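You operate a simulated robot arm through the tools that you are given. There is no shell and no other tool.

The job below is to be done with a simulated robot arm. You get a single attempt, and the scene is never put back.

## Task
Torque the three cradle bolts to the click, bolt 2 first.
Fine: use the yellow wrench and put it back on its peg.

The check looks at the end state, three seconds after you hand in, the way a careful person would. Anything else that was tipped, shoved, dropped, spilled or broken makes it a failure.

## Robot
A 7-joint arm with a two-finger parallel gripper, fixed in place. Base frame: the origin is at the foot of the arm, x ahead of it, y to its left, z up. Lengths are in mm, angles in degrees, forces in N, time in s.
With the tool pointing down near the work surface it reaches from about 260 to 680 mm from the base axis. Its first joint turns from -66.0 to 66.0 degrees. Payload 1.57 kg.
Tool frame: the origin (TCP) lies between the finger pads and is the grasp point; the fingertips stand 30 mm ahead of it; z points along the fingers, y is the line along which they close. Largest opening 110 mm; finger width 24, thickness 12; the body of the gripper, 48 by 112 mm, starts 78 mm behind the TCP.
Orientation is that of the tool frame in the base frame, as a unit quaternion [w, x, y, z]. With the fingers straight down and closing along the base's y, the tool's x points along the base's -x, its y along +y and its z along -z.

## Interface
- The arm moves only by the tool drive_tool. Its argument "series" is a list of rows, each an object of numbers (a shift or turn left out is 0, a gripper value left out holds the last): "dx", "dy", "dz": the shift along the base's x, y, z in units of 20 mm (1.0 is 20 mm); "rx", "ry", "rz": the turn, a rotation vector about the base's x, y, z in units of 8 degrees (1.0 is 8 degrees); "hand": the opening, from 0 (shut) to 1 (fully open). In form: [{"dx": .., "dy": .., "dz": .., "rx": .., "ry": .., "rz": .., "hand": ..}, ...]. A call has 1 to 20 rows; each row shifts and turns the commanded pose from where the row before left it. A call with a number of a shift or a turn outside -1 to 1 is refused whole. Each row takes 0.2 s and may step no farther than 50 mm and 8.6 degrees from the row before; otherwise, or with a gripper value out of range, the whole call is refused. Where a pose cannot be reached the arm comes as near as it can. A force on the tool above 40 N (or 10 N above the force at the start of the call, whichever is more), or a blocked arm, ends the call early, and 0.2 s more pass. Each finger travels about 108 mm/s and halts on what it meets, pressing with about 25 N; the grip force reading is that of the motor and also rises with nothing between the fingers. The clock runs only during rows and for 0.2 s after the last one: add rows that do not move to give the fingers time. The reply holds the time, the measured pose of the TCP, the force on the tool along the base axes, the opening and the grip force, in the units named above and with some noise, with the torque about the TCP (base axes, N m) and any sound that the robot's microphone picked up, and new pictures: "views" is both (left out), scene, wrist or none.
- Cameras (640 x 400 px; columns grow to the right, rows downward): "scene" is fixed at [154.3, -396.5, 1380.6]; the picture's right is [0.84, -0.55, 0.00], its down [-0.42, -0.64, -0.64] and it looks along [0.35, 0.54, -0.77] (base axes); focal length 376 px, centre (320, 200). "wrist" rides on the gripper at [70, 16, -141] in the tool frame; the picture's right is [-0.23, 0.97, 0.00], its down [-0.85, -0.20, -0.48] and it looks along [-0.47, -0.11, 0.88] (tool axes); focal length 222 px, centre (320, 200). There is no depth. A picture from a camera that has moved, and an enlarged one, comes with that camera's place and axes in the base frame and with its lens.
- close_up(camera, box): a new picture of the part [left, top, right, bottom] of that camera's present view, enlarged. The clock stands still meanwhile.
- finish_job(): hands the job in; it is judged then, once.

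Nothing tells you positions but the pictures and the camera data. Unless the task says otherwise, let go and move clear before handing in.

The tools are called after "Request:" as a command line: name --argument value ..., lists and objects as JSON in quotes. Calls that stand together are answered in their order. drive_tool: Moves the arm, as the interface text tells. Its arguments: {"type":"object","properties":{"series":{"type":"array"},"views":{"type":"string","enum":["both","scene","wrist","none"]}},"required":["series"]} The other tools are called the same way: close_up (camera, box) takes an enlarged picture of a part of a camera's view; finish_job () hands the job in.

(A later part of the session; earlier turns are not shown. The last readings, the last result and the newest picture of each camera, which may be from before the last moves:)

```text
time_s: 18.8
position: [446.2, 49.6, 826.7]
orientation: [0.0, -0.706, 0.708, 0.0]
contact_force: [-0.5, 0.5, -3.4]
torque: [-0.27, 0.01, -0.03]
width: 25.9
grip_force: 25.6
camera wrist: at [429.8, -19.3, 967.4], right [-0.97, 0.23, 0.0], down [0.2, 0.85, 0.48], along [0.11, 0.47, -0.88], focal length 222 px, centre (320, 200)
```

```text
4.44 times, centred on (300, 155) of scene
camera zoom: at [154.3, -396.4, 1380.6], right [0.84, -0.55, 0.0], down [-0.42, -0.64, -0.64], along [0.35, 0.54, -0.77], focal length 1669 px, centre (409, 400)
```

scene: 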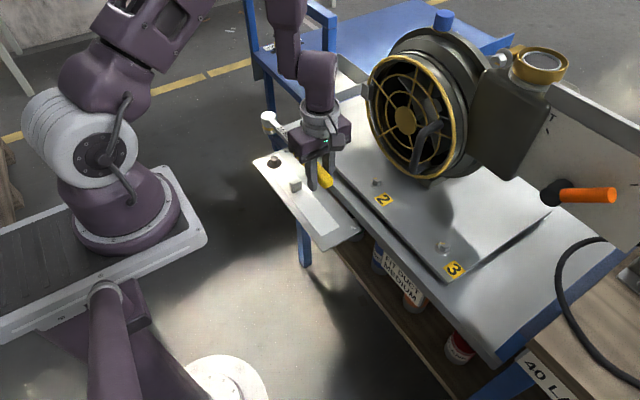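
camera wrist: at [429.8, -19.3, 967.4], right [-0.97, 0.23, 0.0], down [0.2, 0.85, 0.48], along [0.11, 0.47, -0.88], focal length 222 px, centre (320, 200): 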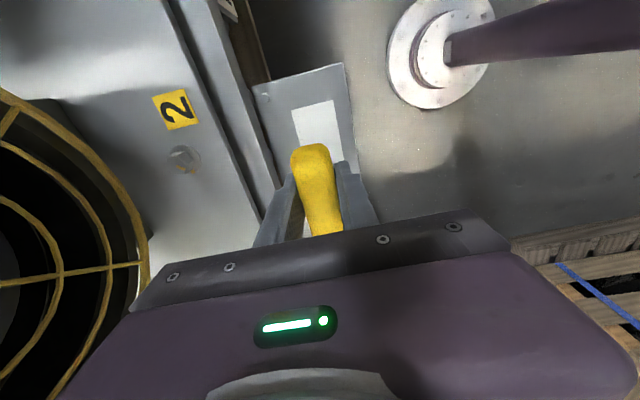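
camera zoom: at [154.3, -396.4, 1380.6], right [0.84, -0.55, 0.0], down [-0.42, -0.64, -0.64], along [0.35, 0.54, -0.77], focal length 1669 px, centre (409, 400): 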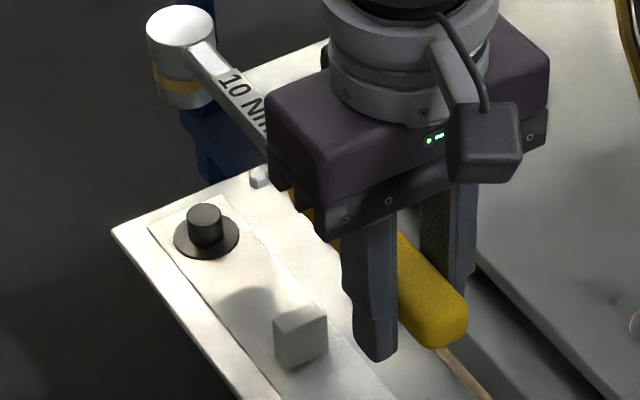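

The wrench is free and the peg (a black post on a flange) plus rest block are visible for the return. Next I carry the wrench to above bolt 2 with its handle trailing toward the robot's right, staying well above the bolts.

Request:
drive_tool --series '[{"dz": 0.35}, {"dz": 0.3, "dy": -0.4}, {"dx": 0.053, "dy": -0.8, "rz": -0.398}, {"dx": 0.053, "dy": -0.92, "rz": -0.398}, {"dx": 0.053, "dy": -0.92, "rz": -0.398}, {"dx": 0.053, "dy": -0.92, "rz": -0.398}, {"dx": 0.053, "dy": -0.92, "rz": -0.398}, {"dx": 0.053, "dy": -0.92, "rz": -0.398}, {"dx": 0.053, "dy": -0.92, "rz": -0.398}, {"dx": 0.053, "dy": -0.92, "rz": -0.398}, {"dx": 0.053, "dy": -0.92, "rz": -0.398}, {"dx": 0.053, "dy": -0.92, "rz": -0.398}, {"dx": 0.053, "dy": -0.9, "rz": -0.395}, {}, {}]' --views "both"

Request:
close_up --camera "scene" --box '[340, 140, 440, 220]'

```text
time_s: 22.0
position: [457.8, -157.7, 839.3]
orientation: [0.001, -0.461, 0.887, 0.0]
contact_force: [0.1, 0.3, -3.7]
torque: [-0.24, 0.2, 0.0]
width: 26.0
grip_force: 24.9
camera wrist: at [404.8, -205.1, 980.8], right [-0.67, 0.74, 0.0], down [0.65, 0.59, 0.48], along [0.36, 0.32, -0.88], focal length 222 px, centre (320, 200)
```

scene: 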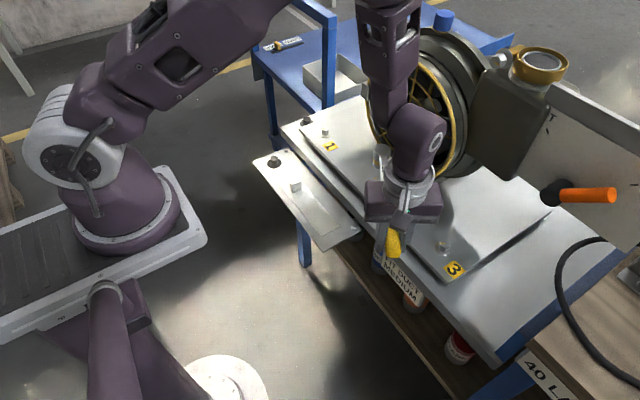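
wrist: 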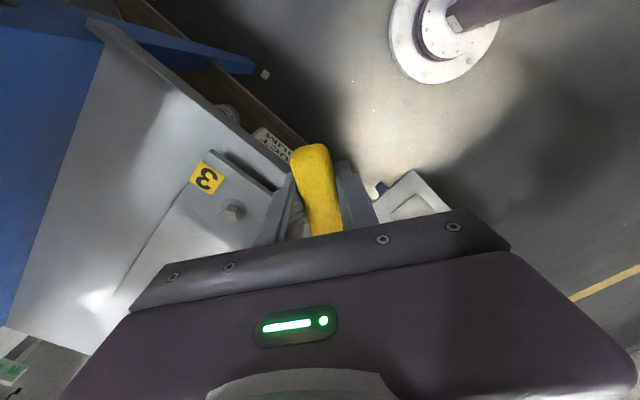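

```text
5.00 times, centred on (390, 180) of scene
camera zoom: at [154.3, -396.5, 1380.6], right [0.84, -0.55, 0.0], down [-0.42, -0.64, -0.64], along [0.35, 0.54, -0.77], focal length 1878 px, centre (-30, 300)
```

zoom: 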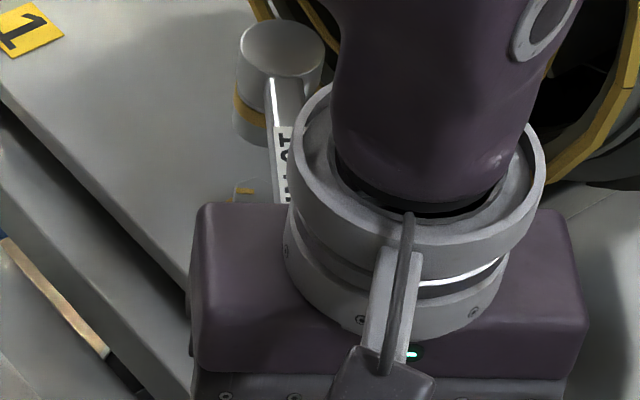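

At this angle the gripper hides bolt 2 from the fixed camera. I'll swing the wrench about its head to a handle heading of about 200° for a clear view before lowering.

Request:
drive_tool --series '[{"dx": -0.76, "dy": 0.58, "rz": -0.625}, {"dx": -0.7, "dy": 0.645, "rz": -0.625}, {"dx": -0.645, "dy": 0.7, "rz": -0.625}, {"dx": -0.58, "dy": 0.76, "rz": -0.625}, {"dx": -0.51, "dy": 0.8, "rz": -0.625}, {"dx": -0.44, "dy": 0.85, "rz": -0.625}, {"dx": -0.365, "dy": 0.88, "rz": -0.625}, {}, {}]' --views "both"

Request:
close_up --camera "scene" --box '[340, 140, 420, 220]'

```text
time_s: 24.0
position: [377.2, -54.4, 839.7]
orientation: [0.0, -0.172, 0.985, 0.0]
contact_force: [0.6, 0.2, -2.4]
torque: [-0.1, 0.29, -0.01]
width: 25.9
grip_force: 25.2
camera wrist: at [307.0, -60.6, 980.8], right [-0.12, 0.99, 0.0], down [0.87, 0.1, 0.48], along [0.48, 0.06, -0.88], focal length 222 px, centre (320, 200)
```

scene: 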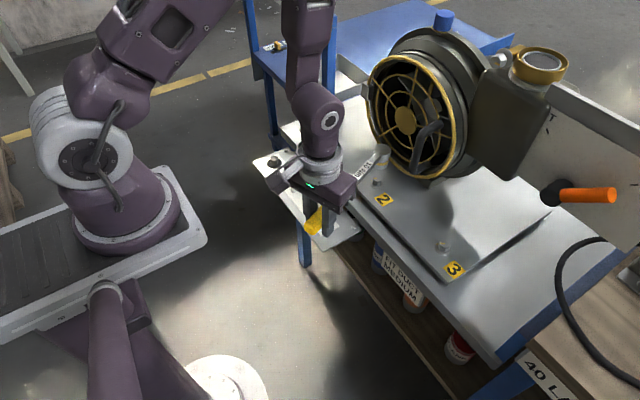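
wrist: 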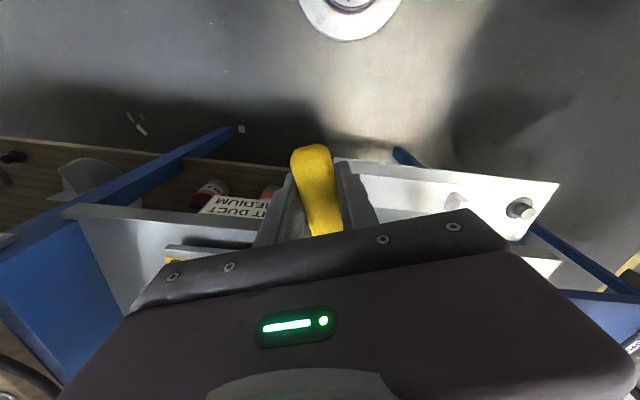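

```text
5.00 times, centred on (380, 180) of scene
camera zoom: at [154.3, -396.5, 1380.6], right [0.84, -0.55, 0.0], down [-0.42, -0.64, -0.64], along [0.35, 0.54, -0.77], focal length 1878 px, centre (20, 300)
```

zoom: 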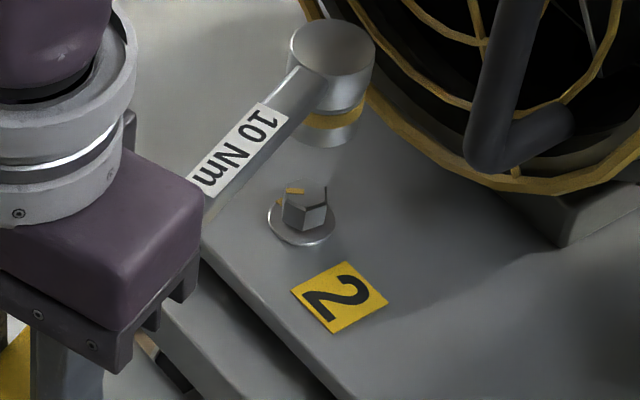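

The scene view suggests the socket is over bolt 2 to within a couple of millimetres. I'll lower 28 mm to just above the bolt head and compare them directly.

Request:
drive_tool --series '[{"dz": -0.5}, {"dz": -0.5}, {"dz": -0.4}, {}, {}]' --views "none"

Request:
close_up --camera "scene" --box '[350, 150, 410, 210]'

```text
time_s: 25.2
position: [377.0, -53.8, 812.0]
orientation: [0.0, -0.174, 0.985, 0.0]
contact_force: [-0.3, -0.4, -2.5]
torque: [-0.07, 0.28, -0.02]
width: 25.8
grip_force: 25.0
```

```text
6.67 times, centred on (380, 180) of scene
camera zoom: at [154.3, -396.5, 1380.6], right [0.84, -0.55, 0.0], down [-0.42, -0.64, -0.64], along [0.35, 0.54, -0.77], focal length 2504 px, centre (-80, 333)
```

zoom: 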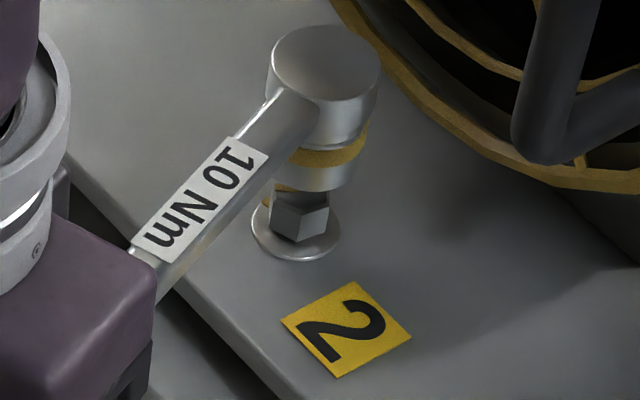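

Request:
close_up --camera "scene" --box '[365, 150, 395, 180]'

Request:
close_up --camera "scene" --box '[365, 165, 395, 195]'

```text
13.33 times, centred on (380, 165) of scene
camera zoom: at [154.3, -396.5, 1380.6], right [0.84, -0.55, 0.0], down [-0.42, -0.64, -0.64], along [0.35, 0.54, -0.77], focal length 5008 px, centre (-480, 667)
```

zoom: 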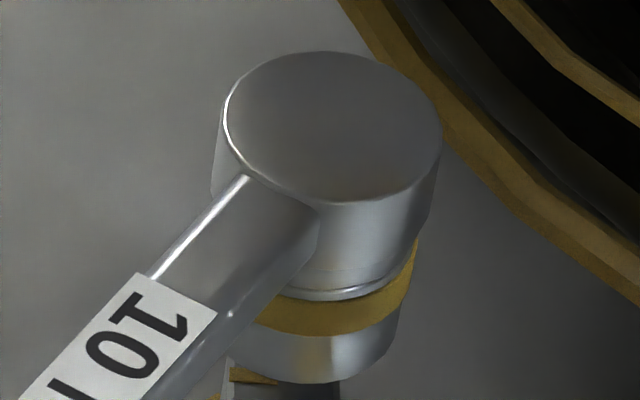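

```text
13.33 times, centred on (380, 180) of scene
camera zoom: at [154.3, -396.5, 1380.6], right [0.84, -0.55, 0.0], down [-0.42, -0.64, -0.64], along [0.35, 0.54, -0.77], focal length 5008 px, centre (-480, 467)
```

zoom: 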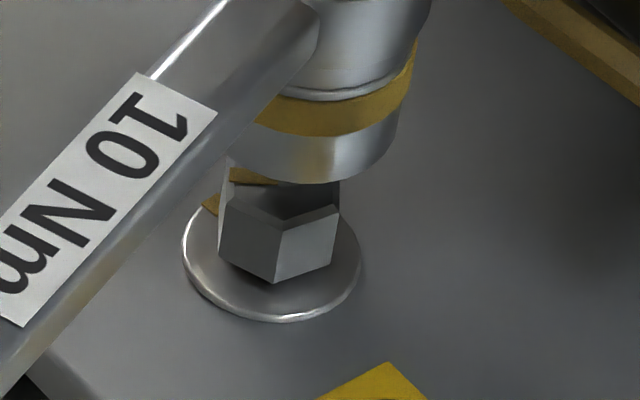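

The head hangs nearly vertical and is about 1–2 mm to the right of the bolt in the image. I'll nudge it and go down in small steps, reading the force.

Request:
drive_tool --series '[{"dx": -0.05, "dy": 0.033}, {"dz": -0.2}, {"dz": -0.2}, {"dz": -0.1}, {}]' --views "none"

Request:
close_up --camera "scene" --box '[365, 160, 395, 190]'

```text
time_s: 26.4
position: [376.1, -52.8, 800.7]
orientation: [0.001, -0.173, 0.985, 0.0]
contact_force: [0.1, 0.2, -3.1]
torque: [-0.11, 0.27, 0.01]
width: 25.7
grip_force: 25.6
```

```text
13.33 times, centred on (380, 175) of scene
camera zoom: at [154.3, -396.5, 1380.6], right [0.84, -0.55, 0.0], down [-0.42, -0.64, -0.64], along [0.35, 0.54, -0.77], focal length 5008 px, centre (-480, 533)
```

zoom: 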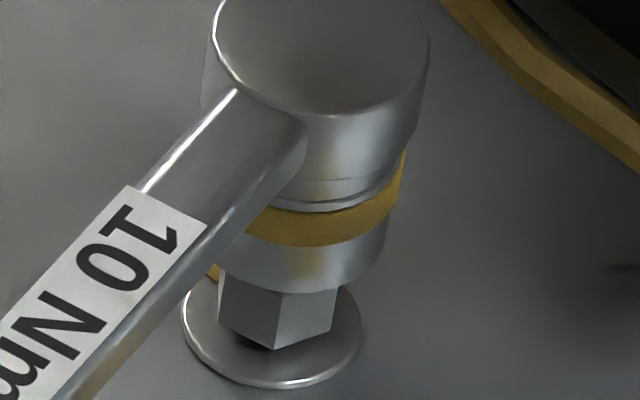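

Request:
close_up --camera "scene" --box '[372, 168, 388, 184]'

Request:
close_up --camera "scene" --box '[366, 156, 396, 176]'

```text
16.00 times, centred on (380, 176) of scene
camera zoom: at [154.3, -396.5, 1380.6], right [0.84, -0.55, 0.0], down [-0.42, -0.64, -0.64], along [0.35, 0.54, -0.77], focal length 6010 px, centre (-640, 584)
```

zoom: 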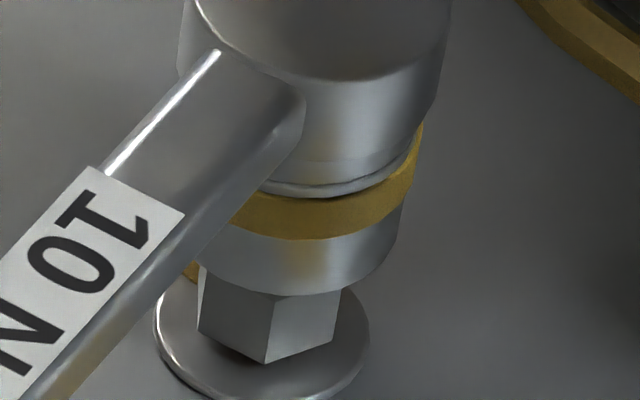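

```text
16.00 times, centred on (381, 166) of scene
camera zoom: at [154.3, -396.5, 1380.6], right [0.84, -0.55, 0.0], down [-0.42, -0.64, -0.64], along [0.35, 0.54, -0.77], focal length 6010 px, centre (-656, 744)
```

zoom: 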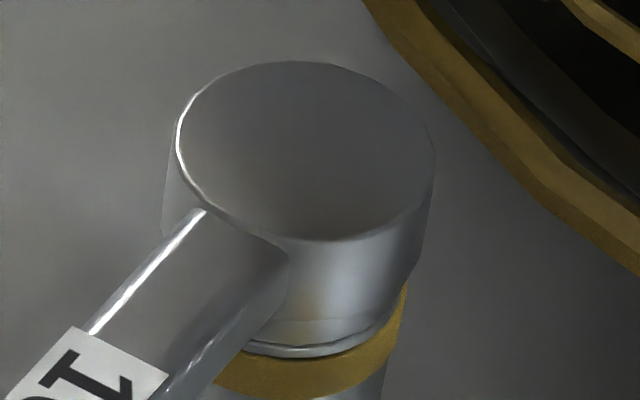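

The socket is still roughly 1 mm to the image right, a few mm above the bolt. I'll shift slightly left and continue down in 1 mm steps to feel for contact.

Request:
drive_tool --series '[{"dx": -0.05, "dy": 0.035}, {"dz": -0.1}, {"dz": -0.05}, {}]' --views "none"

Request:
drive_tool --series '[{"dz": -0.05}, {}]' --views "none"

Request:
drive_tool --series '[{"dz": -0.05}, {}]' --views "none"

Request:
close_up --camera "scene" --box '[372, 168, 388, 184]'

```text
time_s: 27.4
position: [375.0, -51.2, 798.5]
orientation: [-0.001, -0.174, 0.985, 0.0]
contact_force: [0.7, -0.8, -3.7]
torque: [-0.14, 0.28, -0.03]
width: 25.8
grip_force: 25.2
```

```text
time_s: 28.0
position: [374.9, -51.3, 797.7]
orientation: [0.0, -0.173, 0.985, 0.0]
contact_force: [-2.7, -2.0, 2.8]
torque: [0.2, -0.7, -0.12]
width: 26.0
grip_force: 25.8
```

```text
time_s: 28.6
position: [375.4, -52.3, 797.0]
orientation: [0.0, -0.174, 0.985, -0.001]
contact_force: [-4.8, -2.4, 2.7]
torque: [0.25, -0.77, -0.15]
width: 25.7
grip_force: 25.2
```

```text
16.00 times, centred on (380, 176) of scene
camera zoom: at [154.1, -396.5, 1380.6], right [0.84, -0.55, 0.0], down [-0.42, -0.64, -0.64], along [0.35, 0.54, -0.77], focal length 6010 px, centre (-640, 584)
```

zoom: 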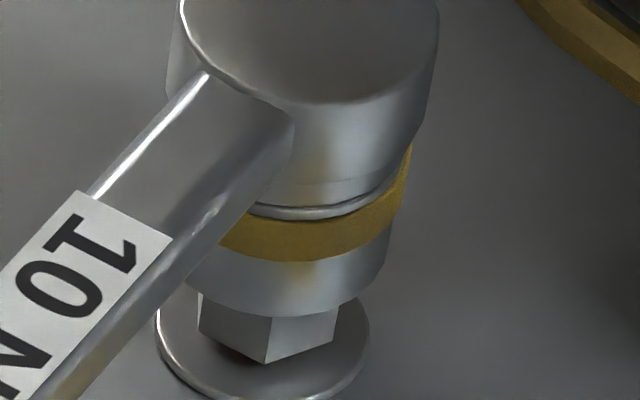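

I feel contact on the bolt head with a sideways push of about 5 N toward the robot, so the socket sits slightly too far forward. I'll ease it back by 1 mm and re-read.

Request:
drive_tool --series '[{"dx": -0.045, "dy": -0.022}, {}]' --views "none"

Request:
drive_tool --series '[{"dz": -0.05}, {}]' --views "none"

```text
time_s: 29.2
position: [374.2, -52.3, 797.1]
orientation: [0.0, -0.174, 0.985, 0.0]
contact_force: [0.6, 0.5, -3.2]
torque: [-0.11, 0.24, -0.01]
width: 25.7
grip_force: 25.0
```

```text
time_s: 29.8
position: [375.0, -53.4, 795.0]
orientation: [0.0, -0.174, 0.985, 0.0]
contact_force: [-3.8, -1.8, 3.2]
torque: [0.28, -0.85, -0.12]
width: 25.7
grip_force: 24.6
```

Shifting freed it, and one more millimetre down met the same slope again, so it's riding on the bolt's chamfer. I'll repeat: back 1 mm, then down.

Request:
drive_tool --series '[{"dx": -0.045, "dy": -0.022}, {}]' --views "none"

Request:
drive_tool --series '[{"dz": -0.05}, {}]' --views "none"

Request:
close_up --camera "scene" --box '[372, 168, 388, 184]'

```text
time_s: 30.4
position: [373.2, -53.2, 795.5]
orientation: [0.001, -0.174, 0.985, 0.0]
contact_force: [0.3, 0.2, -2.4]
torque: [-0.08, 0.19, 0.0]
width: 26.1
grip_force: 25.0
```

```text
time_s: 31.0
position: [373.3, -52.5, 794.3]
orientation: [-0.001, -0.174, 0.985, 0.0]
contact_force: [-1.6, -1.1, -3.1]
torque: [-0.13, 0.29, -0.01]
width: 25.8
grip_force: 24.9
```

```text
16.00 times, centred on (380, 176) of scene
camera zoom: at [154.3, -396.5, 1380.6], right [0.84, -0.55, 0.0], down [-0.42, -0.64, -0.64], along [0.35, 0.54, -0.77], focal length 6010 px, centre (-640, 584)
```

zoom: 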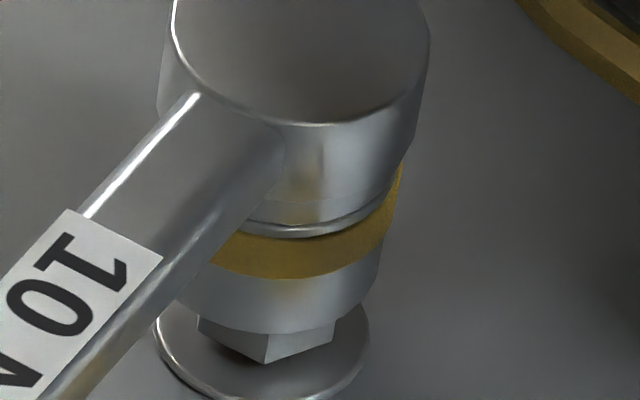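

The socket is now slipping over the bolt with little force. Continuing down carefully.

Request:
drive_tool --series '[{"dz": -0.05}, {"dz": -0.05}, {}]' --views "none"

Request:
drive_tool --series '[{"dz": -0.05}, {}]' --views "none"

```text
time_s: 31.8
position: [373.0, -51.3, 792.3]
orientation: [0.0, -0.174, 0.985, 0.0]
contact_force: [-0.4, -0.4, -3.0]
torque: [-0.11, 0.21, -0.19]
width: 25.6
grip_force: 25.0
```

```text
time_s: 32.4
position: [373.1, -52.9, 790.6]
orientation: [0.0, -0.173, 0.985, 0.0]
contact_force: [0.3, -0.9, -4.1]
torque: [-0.11, 0.2, -0.16]
width: 25.8
grip_force: 25.1
```

Request:
drive_tool --series '[{"dz": -0.1}, {}]' --views "none"

Request:
drive_tool --series '[{"dz": -0.1}, {}]' --views "none"

Request:
close_up --camera "scene" --box '[368, 164, 392, 188]'

```text
time_s: 33.0
position: [373.2, -51.3, 788.5]
orientation: [0.0, -0.174, 0.985, 0.0]
contact_force: [0.2, -0.8, -3.3]
torque: [-0.07, 0.26, -0.05]
width: 25.5
grip_force: 25.1
```

```text
time_s: 33.6
position: [374.9, -53.5, 787.5]
orientation: [0.0, -0.174, 0.985, -0.001]
contact_force: [-0.8, -1.3, -2.5]
torque: [-0.11, 0.2, -0.14]
width: 25.6
grip_force: 25.7
```

```text
16.00 times, centred on (380, 176) of scene
camera zoom: at [154.3, -396.5, 1380.6], right [0.84, -0.55, 0.0], down [-0.42, -0.64, -0.64], along [0.35, 0.54, -0.77], focal length 6010 px, centre (-640, 584)
```

zoom: 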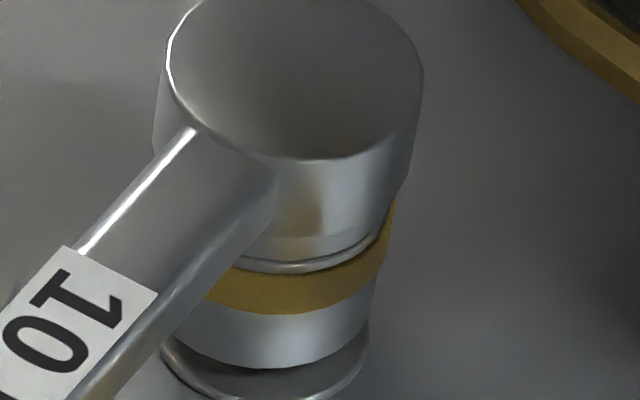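

Request:
drive_tool --series '[{"dz": -0.1}, {}]' --views "none"

Request:
drive_tool --series '[{"dz": -0.05}, {}]' --views "none"

Request:
drive_tool --series '[{"dz": -0.05}, {}]' --views "none"

```text
time_s: 34.2
position: [374.1, -51.3, 785.6]
orientation: [0.0, -0.173, 0.985, 0.0]
contact_force: [-2.2, -0.2, 0.9]
torque: [0.17, -0.48, 0.0]
width: 26.0
grip_force: 24.6
```

```text
time_s: 34.8
position: [372.8, -53.1, 785.0]
orientation: [0.0, -0.174, 0.985, 0.001]
contact_force: [-2.9, -0.8, 14.2]
torque: [0.23, -0.83, -0.06]
width: 26.2
grip_force: 24.7
```

```text
time_s: 35.4
position: [374.7, -52.0, 784.3]
orientation: [0.0, -0.174, 0.985, 0.0]
contact_force: [-3.7, -2.2, 27.3]
torque: [0.17, -0.58, -0.19]
width: 26.0
grip_force: 25.0
```

The socket is seated (force rose to 27 N). I'll back off about 1.5 mm to relieve the downward load.

Request:
drive_tool --series '[{"dz": 0.075}, {}, {}]' --views "both"

Request:
close_up --camera "scene" --box '[290, 140, 410, 240]'

```text
time_s: 36.2
position: [373.8, -51.9, 783.7]
orientation: [0.001, -0.174, 0.985, 0.0]
contact_force: [2.2, 0.2, 2.9]
torque: [-0.15, 0.85, -0.21]
width: 25.7
grip_force: 25.3
camera wrist: at [303.3, -60.5, 925.5], right [-0.12, 0.99, 0.0], down [0.87, 0.11, 0.48], along [0.47, 0.06, -0.88], focal length 222 px, centre (320, 200)
```

scene: 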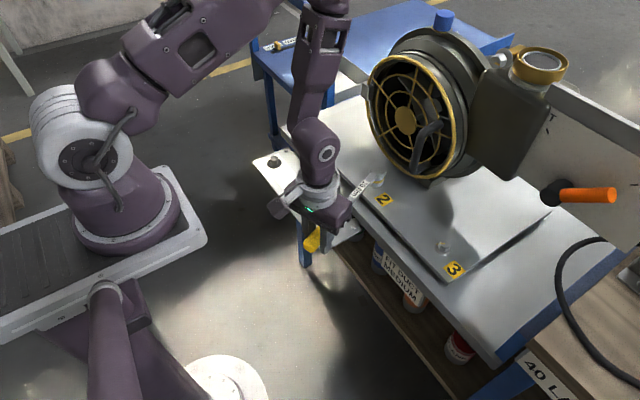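
wrist: 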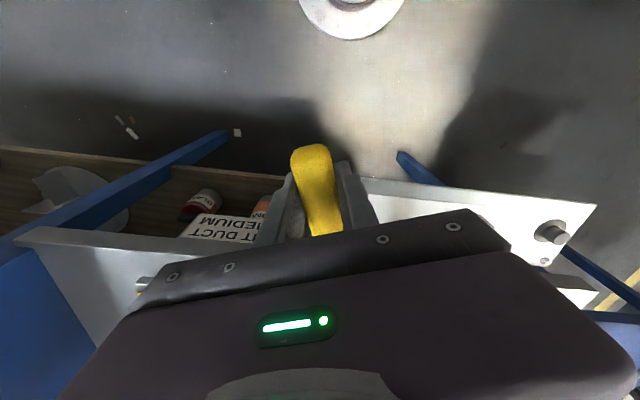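

```text
4.00 times, centred on (350, 190) of scene
camera zoom: at [154.3, -396.4, 1380.6], right [0.84, -0.55, 0.0], down [-0.42, -0.64, -0.64], along [0.35, 0.54, -0.77], focal length 1502 px, centre (200, 240)
```

zoom: 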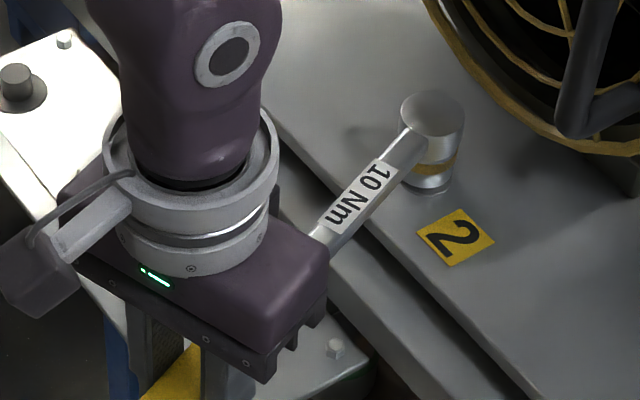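

The socket is seated on bolt 2 and forces are relaxed. Now I start turning clockwise about the bolt axis in small arcs, listening for the click.

Request:
drive_tool --series '[{"dx": -0.1245, "dy": 0.3605, "rz": -0.25}, {"dx": -0.1115, "dy": 0.3645, "rz": -0.25}, {"dx": -0.0985, "dy": 0.3685, "rz": -0.25}, {"dx": -0.086, "dy": 0.3715, "rz": -0.25}, {}]' --views "none"

Request:
close_up --camera "scene" --box '[290, 140, 410, 240]'

```text
time_s: 37.4
position: [365.7, -22.9, 785.0]
orientation: [0.001, -0.105, 0.994, 0.001]
contact_force: [4.3, 0.8, 6.2]
torque: [0.05, -0.05, 0.06]
width: 25.7
grip_force: 24.8
```

```text
4.00 times, centred on (350, 190) of scene
camera zoom: at [154.3, -396.4, 1380.6], right [0.84, -0.55, 0.0], down [-0.42, -0.64, -0.64], along [0.35, 0.54, -0.77], focal length 1502 px, centre (200, 240)
```

zoom: 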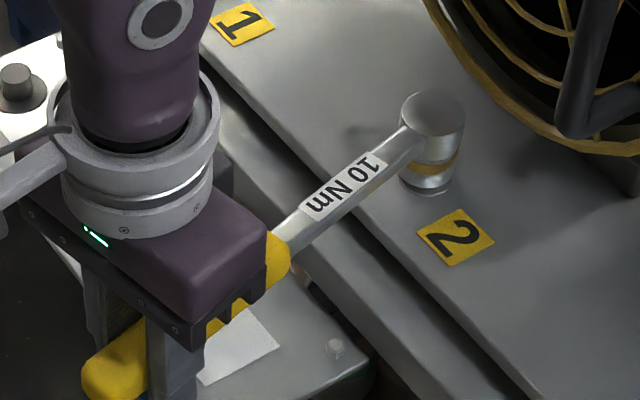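

Turning freely so far (about 8°). Continuing clockwise.

Request:
drive_tool --series '[{"dx": -0.06, "dy": 0.3745, "rz": -0.25}, {"dx": -0.05, "dy": 0.3765, "rz": -0.25}, {"dx": -0.04, "dy": 0.3785, "rz": -0.25}, {"dx": -0.0335, "dy": 0.38, "rz": -0.25}, {"dx": -0.02, "dy": 0.3805, "rz": -0.25}, {}]' --views "none"

Request:
drive_tool --series '[{"dx": -0.0065, "dy": 0.3815, "rz": -0.25}, {"dx": 0.0065, "dy": 0.3815, "rz": -0.25}, {"dx": 0.02, "dy": 0.3805, "rz": -0.25}, {"dx": 0.0335, "dy": 0.38, "rz": -0.25}, {}]' --views "none"

Request:
close_up --camera "scene" --box '[290, 120, 410, 220]'

```text
time_s: 38.8
position: [361.6, 14.7, 784.3]
orientation: [0.0, -0.017, 1.0, -0.001]
contact_force: [9.3, -0.7, 3.8]
torque: [-0.08, 0.13, -0.06]
width: 25.6
grip_force: 24.7
```

```text
time_s: 40.0
position: [362.7, 45.5, 785.1]
orientation: [0.002, 0.052, 0.999, -0.001]
contact_force: [9.6, -0.8, 1.9]
torque: [-0.11, -0.35, -0.12]
width: 25.9
grip_force: 24.9
```

```text
4.00 times, centred on (350, 170) of scene
camera zoom: at [154.4, -396.5, 1380.6], right [0.84, -0.55, 0.0], down [-0.42, -0.64, -0.64], along [0.35, 0.54, -0.77], focal length 1502 px, centre (200, 320)
```

zoom: 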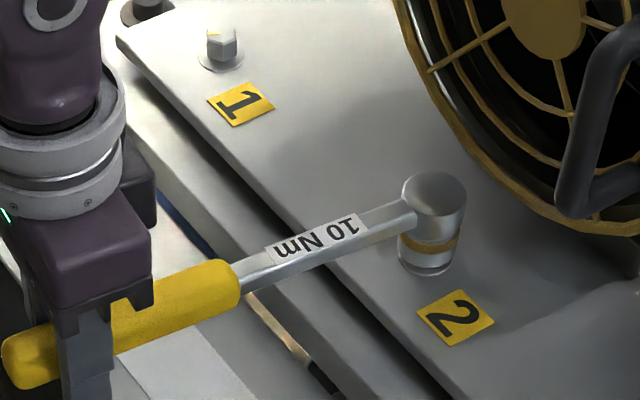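

Still turning with little resistance after about 26°; I'll relieve the slight radial pull and keep going clockwise.

Request:
drive_tool --series '[{"dx": 0.08, "dy": 0.3785, "rz": -0.25}, {"dx": 0.075, "dy": 0.3765, "rz": -0.25}, {"dx": 0.0725, "dy": 0.3745, "rz": -0.25}, {"dx": 0.086, "dy": 0.3715, "rz": -0.25}, {}]' --views "none"

Request:
drive_tool --series '[{"dx": 0.0985, "dy": 0.3685, "rz": -0.25}, {"dx": 0.1115, "dy": 0.3645, "rz": -0.25}, {"dx": 0.1245, "dy": 0.3605, "rz": -0.25}, {}]' --views "none"

Request:
close_up --camera "scene" --box '[290, 120, 410, 220]'

```text
time_s: 41.2
position: [369.0, 76.7, 784.8]
orientation: [0.0, 0.124, 0.992, 0.0]
contact_force: [5.5, -4.2, -0.9]
torque: [0.0, 0.42, -0.33]
width: 26.1
grip_force: 25.1
```

```text
time_s: 42.2
position: [374.7, 97.4, 784.5]
orientation: [0.0, 0.174, 0.985, -0.001]
contact_force: [5.1, -5.0, 0.2]
torque: [-0.08, 0.13, -0.46]
width: 25.9
grip_force: 25.0
```

```text
4.00 times, centred on (350, 170) of scene
camera zoom: at [154.4, -396.5, 1380.6], right [0.84, -0.55, 0.0], down [-0.42, -0.64, -0.64], along [0.35, 0.54, -0.77], focal length 1502 px, centre (200, 320)
```

zoom: 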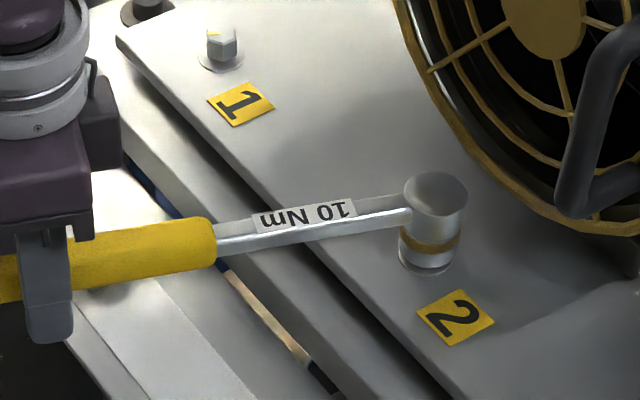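

Slight resistance is building (about 3 N tangential). Continuing clockwise in 2° steps.

Request:
drive_tool --series '[{"dx": 0.16, "dy": 0.345, "rz": -0.25}, {"dx": 0.165, "dy": 0.34, "rz": -0.25}, {"dx": 0.1615, "dy": 0.3455, "rz": -0.25}, {"dx": 0.1735, "dy": 0.3395, "rz": -0.25}, {"dx": 0.1855, "dy": 0.3335, "rz": -0.25}, {}]' --views "none"

Request:
close_up --camera "scene" --box '[290, 120, 410, 220]'

```text
time_s: 43.6
position: [391.8, 131.0, 785.7]
orientation: [-0.001, 0.26, 0.966, 0.0]
contact_force: [-2.5, 0.0, -2.1]
torque: [0.05, 0.14, -0.2]
width: 25.6
grip_force: 25.2
```

```text
4.00 times, centred on (350, 170) of scene
camera zoom: at [154.3, -396.4, 1380.6], right [0.84, -0.55, 0.0], down [-0.42, -0.64, -0.64], along [0.35, 0.54, -0.77], focal length 1502 px, centre (200, 320)
```

zoom: 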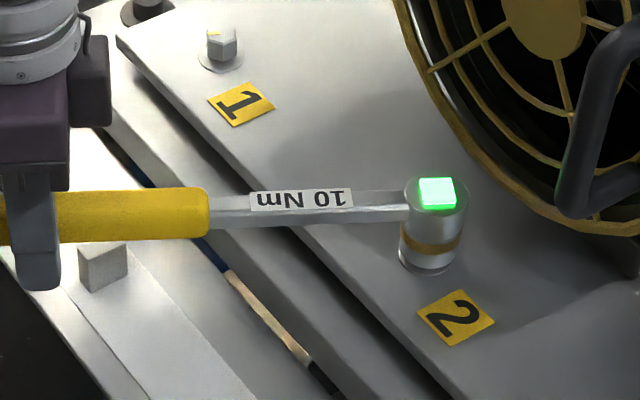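

A green light has just come on at the wrench head and the load dropped. I'll hold still and look closer before deciding.

Request:
drive_tool --series '[{}, {}]' --views "none"

Request:
close_up --camera "scene" --box '[366, 156, 396, 186]'

```text
time_s: 44.2
position: [391.4, 131.4, 784.4]
orientation: [0.0, 0.26, 0.966, 0.0]
contact_force: [-4.8, 1.3, -2.7]
torque: [0.06, 0.16, -0.22]
width: 25.7
grip_force: 24.4
```

```text
13.33 times, centred on (381, 171) of scene
camera zoom: at [154.2, -396.4, 1380.6], right [0.84, -0.55, 0.0], down [-0.42, -0.64, -0.64], along [0.35, 0.54, -0.77], focal length 5008 px, centre (-493, 587)
```

zoom: 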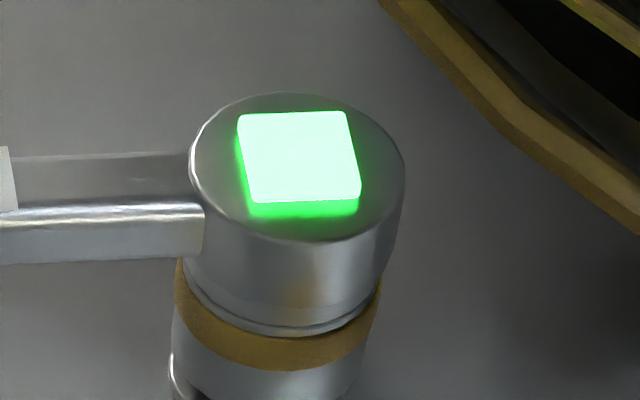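

The green indicator suggests bolt 2 has clicked. I'll relax the side load and lift the socket off to check the witness marks.

Request:
drive_tool --series '[{"dx": -0.02, "dy": 0.012}, {"dz": 0.1}, {"dz": 0.1}, {"dz": 0.1}, {}]' --views "none"

Request:
close_up --camera "scene" --box '[366, 156, 396, 186]'

```text
time_s: 45.4
position: [392.2, 131.9, 792.0]
orientation: [0.0, 0.259, 0.966, 0.0]
contact_force: [-2.2, -0.4, -3.3]
torque: [0.11, 0.31, -0.35]
width: 25.8
grip_force: 24.9
```

```text
13.33 times, centred on (381, 171) of scene
camera zoom: at [154.3, -396.5, 1380.6], right [0.84, -0.55, 0.0], down [-0.42, -0.64, -0.64], along [0.35, 0.54, -0.77], focal length 5008 px, centre (-493, 587)
```

zoom: 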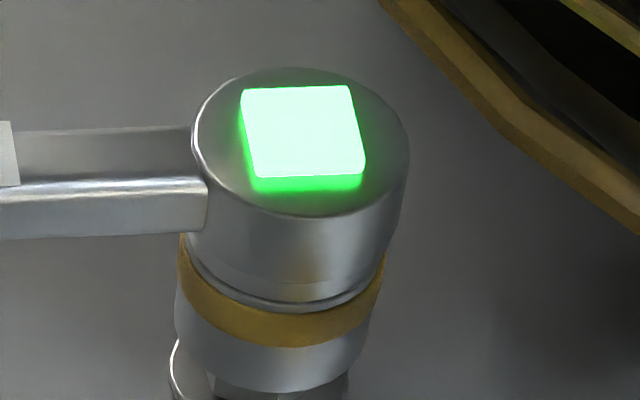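

The head lifts cleanly with the handle. Lifting clear of bolt 2.

Request:
drive_tool --series '[{"dz": 0.15}, {"dz": 0.25}, {"dz": 0.5}, {"dz": 0.75}, {"dz": 0.75}, {}]' --views "scene"

Request:
close_up --camera "scene" --box '[360, 160, 400, 200]'

```text
time_s: 46.8
position: [391.3, 131.4, 838.6]
orientation: [-0.001, 0.259, 0.966, 0.0]
contact_force: [0.3, -0.1, -3.6]
torque: [0.18, 0.24, -0.01]
width: 25.8
grip_force: 25.0
```

scene: 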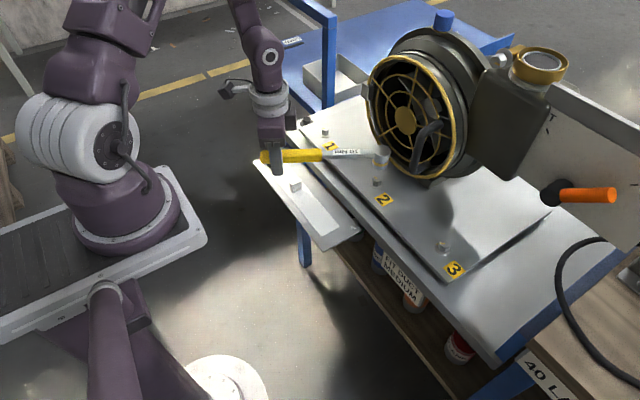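

```text
10.00 times, centred on (380, 180) of scene
camera zoom: at [154.3, -396.4, 1380.6], right [0.84, -0.55, 0.0], down [-0.42, -0.64, -0.64], along [0.35, 0.54, -0.77], focal length 3756 px, centre (-280, 400)
```

zoom: 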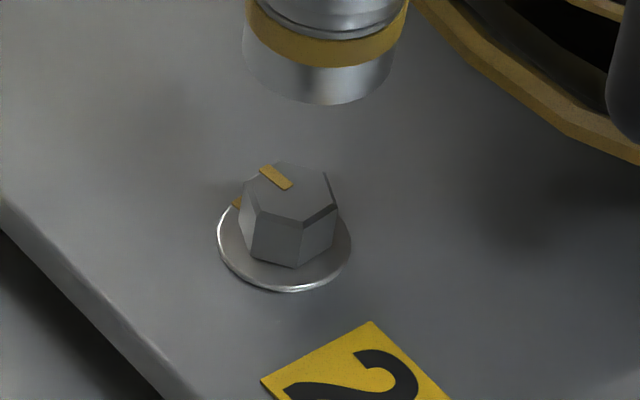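

Bolt 2's paint mark is now lined up with the washer mark, so it's torqued. Next I measure bolts 1 and 3 precisely relative to bolt 2.

Request:
close_up --camera "scene" --box '[310, 120, 342, 144]'

Request:
close_up --camera "scene" --box '[362, 168, 394, 192]'

Request:
close_up --camera "scene" --box '[426, 234, 458, 258]'

Request:
close_up --camera "scene" --box '[250, 120, 410, 200]'

```text
16.00 times, centred on (326, 132) of scene
camera zoom: at [154.3, -396.4, 1380.6], right [0.84, -0.55, 0.0], down [-0.42, -0.64, -0.64], along [0.35, 0.54, -0.77], focal length 6010 px, centre (224, 1288)
```

zoom: 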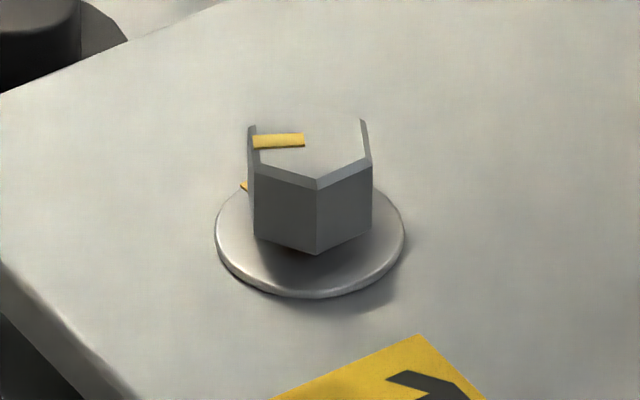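

```text
16.00 times, centred on (378, 180) of scene
camera zoom: at [154.3, -396.4, 1380.6], right [0.84, -0.55, 0.0], down [-0.42, -0.64, -0.64], along [0.35, 0.54, -0.77], focal length 6010 px, centre (-608, 520)
```

zoom: 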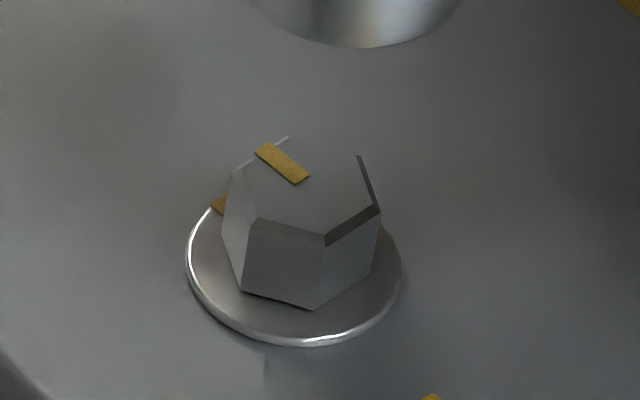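

```text
16.00 times, centred on (442, 246) of scene
camera zoom: at [154.3, -396.4, 1380.6], right [0.84, -0.55, 0.0], down [-0.42, -0.64, -0.64], along [0.35, 0.54, -0.77], focal length 6010 px, centre (-1632, -536)
```

zoom: 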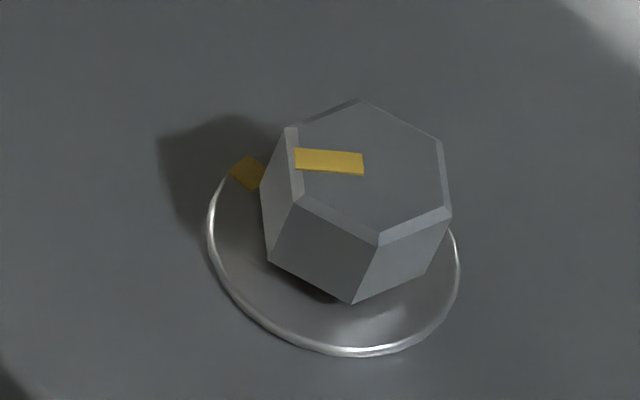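

```text
4.00 times, centred on (330, 160) of scene
camera zoom: at [154.3, -396.4, 1380.6], right [0.84, -0.55, 0.0], down [-0.42, -0.64, -0.64], along [0.35, 0.54, -0.77], focal length 1502 px, centre (280, 360)
```

zoom: 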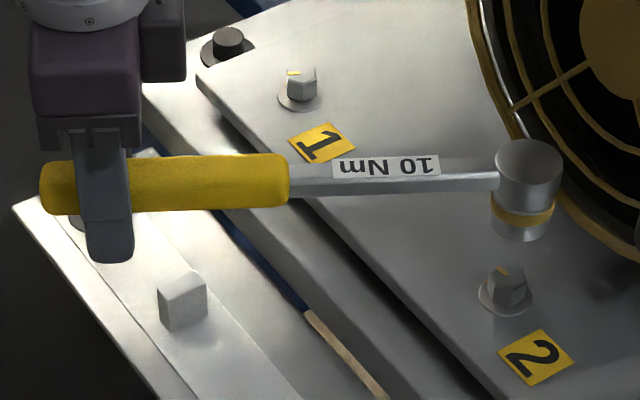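

All three bolts line up at about 210 mm spacing. I'll swing the wrench from bolt 2 over to bolt 1 at the same starting handle heading (200°), backing off a little to stay clear of the fan.

Request:
drive_tool --series '[{"dx": -0.6, "dy": 0.187, "rz": 0.893}, {"dx": -0.6, "dy": 0.187, "rz": 0.893}, {"dx": -0.3, "dy": 0.187, "rz": 0.893}, {"dx": -0.1, "dy": 0.187, "rz": 0.893}, {"dx": 0.1, "dy": 0.187, "rz": 0.893}, {"dx": 0.3, "dy": 0.187, "rz": 0.893}, {"dx": 0.3, "dy": 0.188, "rz": 0.892}, {}, {}]' --views "both"

Request:
close_up --camera "scene" --box '[290, 80, 370, 160]'

```text
time_s: 48.8
position: [374.5, 157.6, 838.9]
orientation: [0.0, -0.174, 0.985, 0.0]
contact_force: [0.1, 0.0, -1.6]
torque: [-0.09, 0.27, -0.01]
width: 25.8
grip_force: 24.9
camera wrist: at [303.6, 149.3, 979.6], right [-0.12, 0.99, 0.0], down [0.87, 0.11, 0.48], along [0.48, 0.06, -0.88], focal length 222 px, centre (320, 200)
```

scene: 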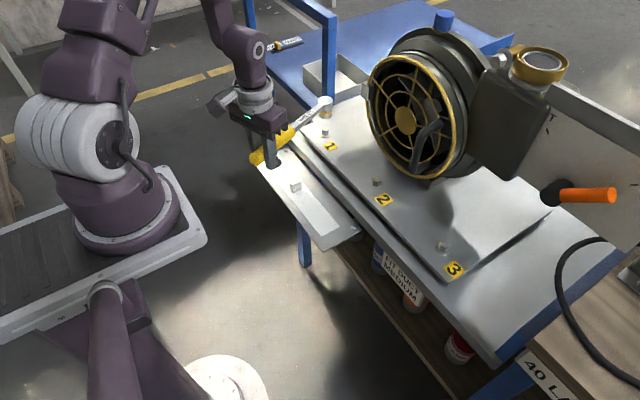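
wrist: 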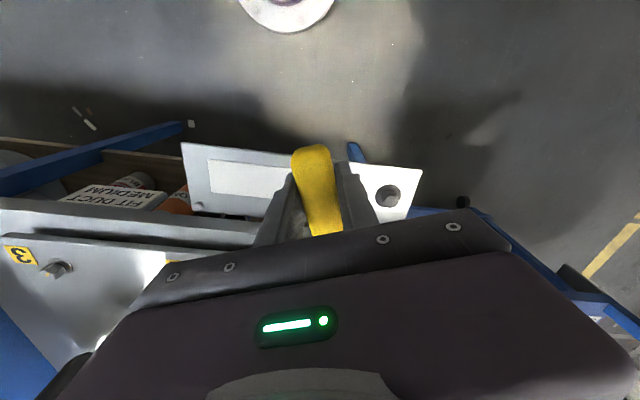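

```text
5.00 times, centred on (330, 120) of scene
camera zoom: at [154.3, -396.4, 1380.6], right [0.84, -0.55, 0.0], down [-0.42, -0.64, -0.64], along [0.35, 0.54, -0.77], focal length 1878 px, centre (270, 600)
```

zoom: 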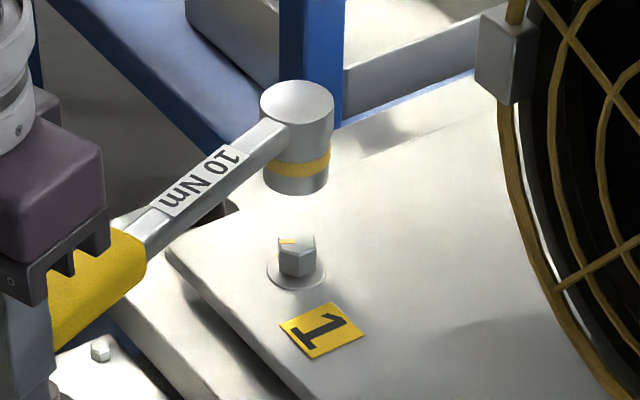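

The wrench head is above bolt 1. Lowering to just above the bolt head.

Request:
drive_tool --series '[{"dz": -0.6}, {"dz": -0.6}, {"dz": -0.5}, {}, {}]' --views "none"

Request:
close_up --camera "scene" --box '[310, 114, 342, 138]'

```text
time_s: 50.0
position: [373.0, 155.9, 805.0]
orientation: [0.001, -0.174, 0.985, 0.0]
contact_force: [0.1, 0.3, -3.7]
torque: [-0.11, 0.27, 0.02]
width: 25.8
grip_force: 25.4
```

```text
16.00 times, centred on (326, 126) of scene
camera zoom: at [154.3, -396.4, 1380.6], right [0.84, -0.55, 0.0], down [-0.42, -0.64, -0.64], along [0.35, 0.54, -0.77], focal length 6010 px, centre (224, 1384)
```

zoom: 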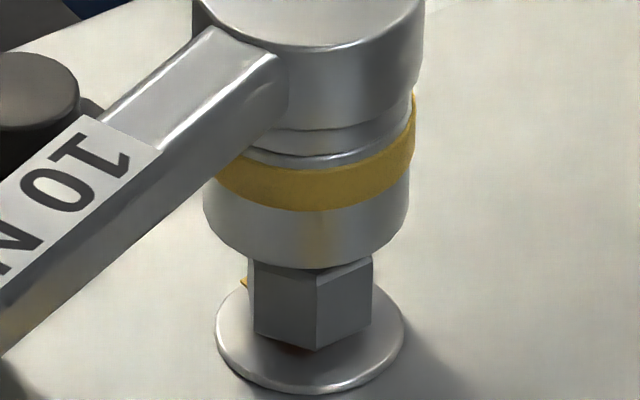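

The socket is within about 0.5 mm of bolt 1. Small correction, then stepwise down.

Request:
drive_tool --series '[{"dx": 0.02, "dy": -0.013}, {"dz": -0.2}, {"dz": -0.1}, {}]' --views "none"

Request:
drive_tool --series '[{"dz": -0.1}, {}]' --views "none"

Request:
drive_tool --series '[{"dz": -0.05}, {}]' --views "none"

```text
time_s: 51.0
position: [374.6, 156.8, 797.3]
orientation: [0.0, -0.173, 0.985, 0.0]
contact_force: [-1.3, 0.1, -2.8]
torque: [-0.11, 0.25, -0.02]
width: 25.9
grip_force: 25.1
```

```text
time_s: 51.6
position: [375.0, 156.6, 796.9]
orientation: [0.0, -0.174, 0.985, 0.0]
contact_force: [-2.9, -1.0, 1.9]
torque: [0.13, -0.46, -0.06]
width: 25.4
grip_force: 24.7
```

```text
time_s: 52.2
position: [374.5, 156.3, 795.4]
orientation: [0.0, -0.173, 0.985, 0.001]
contact_force: [-2.7, -2.2, 3.0]
torque: [0.23, -0.82, -0.2]
width: 25.9
grip_force: 24.5
```

Same chamfer contact; easing back 1 mm along the handle as before.

Request:
drive_tool --series '[{"dx": -0.045, "dy": -0.022}, {}]' --views "none"

Request:
drive_tool --series '[{"dz": -0.05}, {}]' --views "none"

Request:
close_up --camera "scene" --box '[310, 114, 342, 138]'

```text
time_s: 52.8
position: [374.8, 156.9, 795.9]
orientation: [0.0, -0.174, 0.985, 0.0]
contact_force: [0.6, 0.4, -3.8]
torque: [-0.11, 0.28, 0.02]
width: 25.7
grip_force: 25.1
```

```text
time_s: 53.4
position: [372.8, 155.8, 794.4]
orientation: [0.0, -0.174, 0.985, 0.0]
contact_force: [-0.4, -0.6, -2.7]
torque: [-0.12, 0.25, -0.15]
width: 25.6
grip_force: 25.3
```

```text
16.00 times, centred on (326, 126) of scene
camera zoom: at [154.3, -396.5, 1380.6], right [0.84, -0.55, 0.0], down [-0.42, -0.64, -0.64], along [0.35, 0.54, -0.77], focal length 6010 px, centre (224, 1384)
```

zoom: 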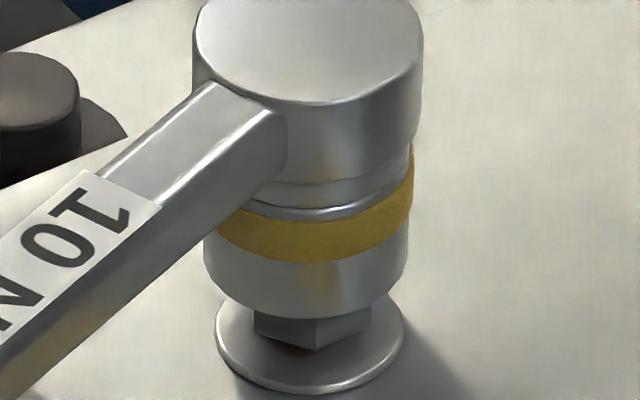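

It's sliding onto bolt 1. Continuing down to seat it, watching for the washer contact.

Request:
drive_tool --series '[{"dz": -0.1}, {"dz": -0.05}, {}]' --views "none"

Request:
drive_tool --series '[{"dz": -0.1}, {"dz": -0.05}, {}]' --views "none"

Request:
drive_tool --series '[{"dz": -0.1}, {}]' --views "none"

Request:
drive_tool --series '[{"dz": -0.05}, {}]' --views "none"

```text
time_s: 54.2
position: [371.7, 156.5, 791.6]
orientation: [0.0, -0.174, 0.985, 0.0]
contact_force: [0.8, -1.0, -2.9]
torque: [-0.08, 0.2, -0.23]
width: 26.0
grip_force: 24.8
```

```text
time_s: 55.0
position: [372.9, 156.5, 789.0]
orientation: [0.0, -0.173, 0.985, 0.0]
contact_force: [-0.3, -0.6, -3.0]
torque: [-0.12, 0.21, -0.17]
width: 25.9
grip_force: 24.6
```

```text
time_s: 55.6
position: [372.0, 155.2, 786.4]
orientation: [0.0, -0.174, 0.985, 0.0]
contact_force: [0.4, -1.3, -2.9]
torque: [-0.1, 0.26, -0.21]
width: 25.6
grip_force: 25.4
```

```text
time_s: 56.2
position: [373.7, 156.5, 785.6]
orientation: [0.0, -0.174, 0.985, -0.001]
contact_force: [0.2, -0.5, -3.2]
torque: [-0.12, 0.2, -0.16]
width: 25.9
grip_force: 24.7
```

Request:
drive_tool --series '[{"dz": -0.05}, {}]' --views "none"

Request:
close_up --camera "scene" --box '[250, 90, 370, 180]'

```text
time_s: 56.8
position: [373.3, 156.0, 785.1]
orientation: [0.001, -0.174, 0.985, -0.001]
contact_force: [-3.4, -1.1, 4.0]
torque: [0.24, -0.7, -0.15]
width: 25.8
grip_force: 24.4
```

```text
4.44 times, centred on (310, 135) of scene
camera zoom: at [154.1, -396.5, 1380.6], right [0.84, -0.55, 0.0], down [-0.42, -0.64, -0.64], along [0.35, 0.54, -0.77], focal length 1669 px, centre (364, 489)
```

zoom: 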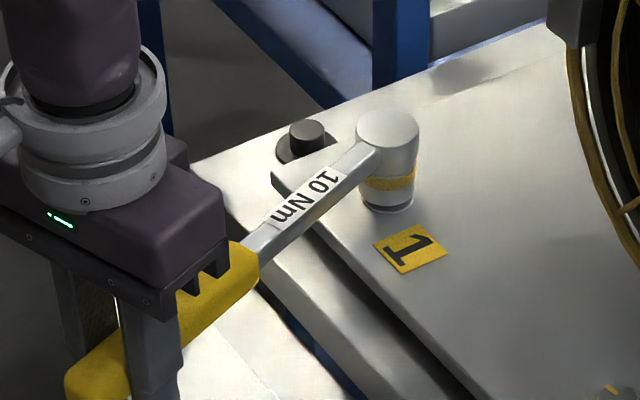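

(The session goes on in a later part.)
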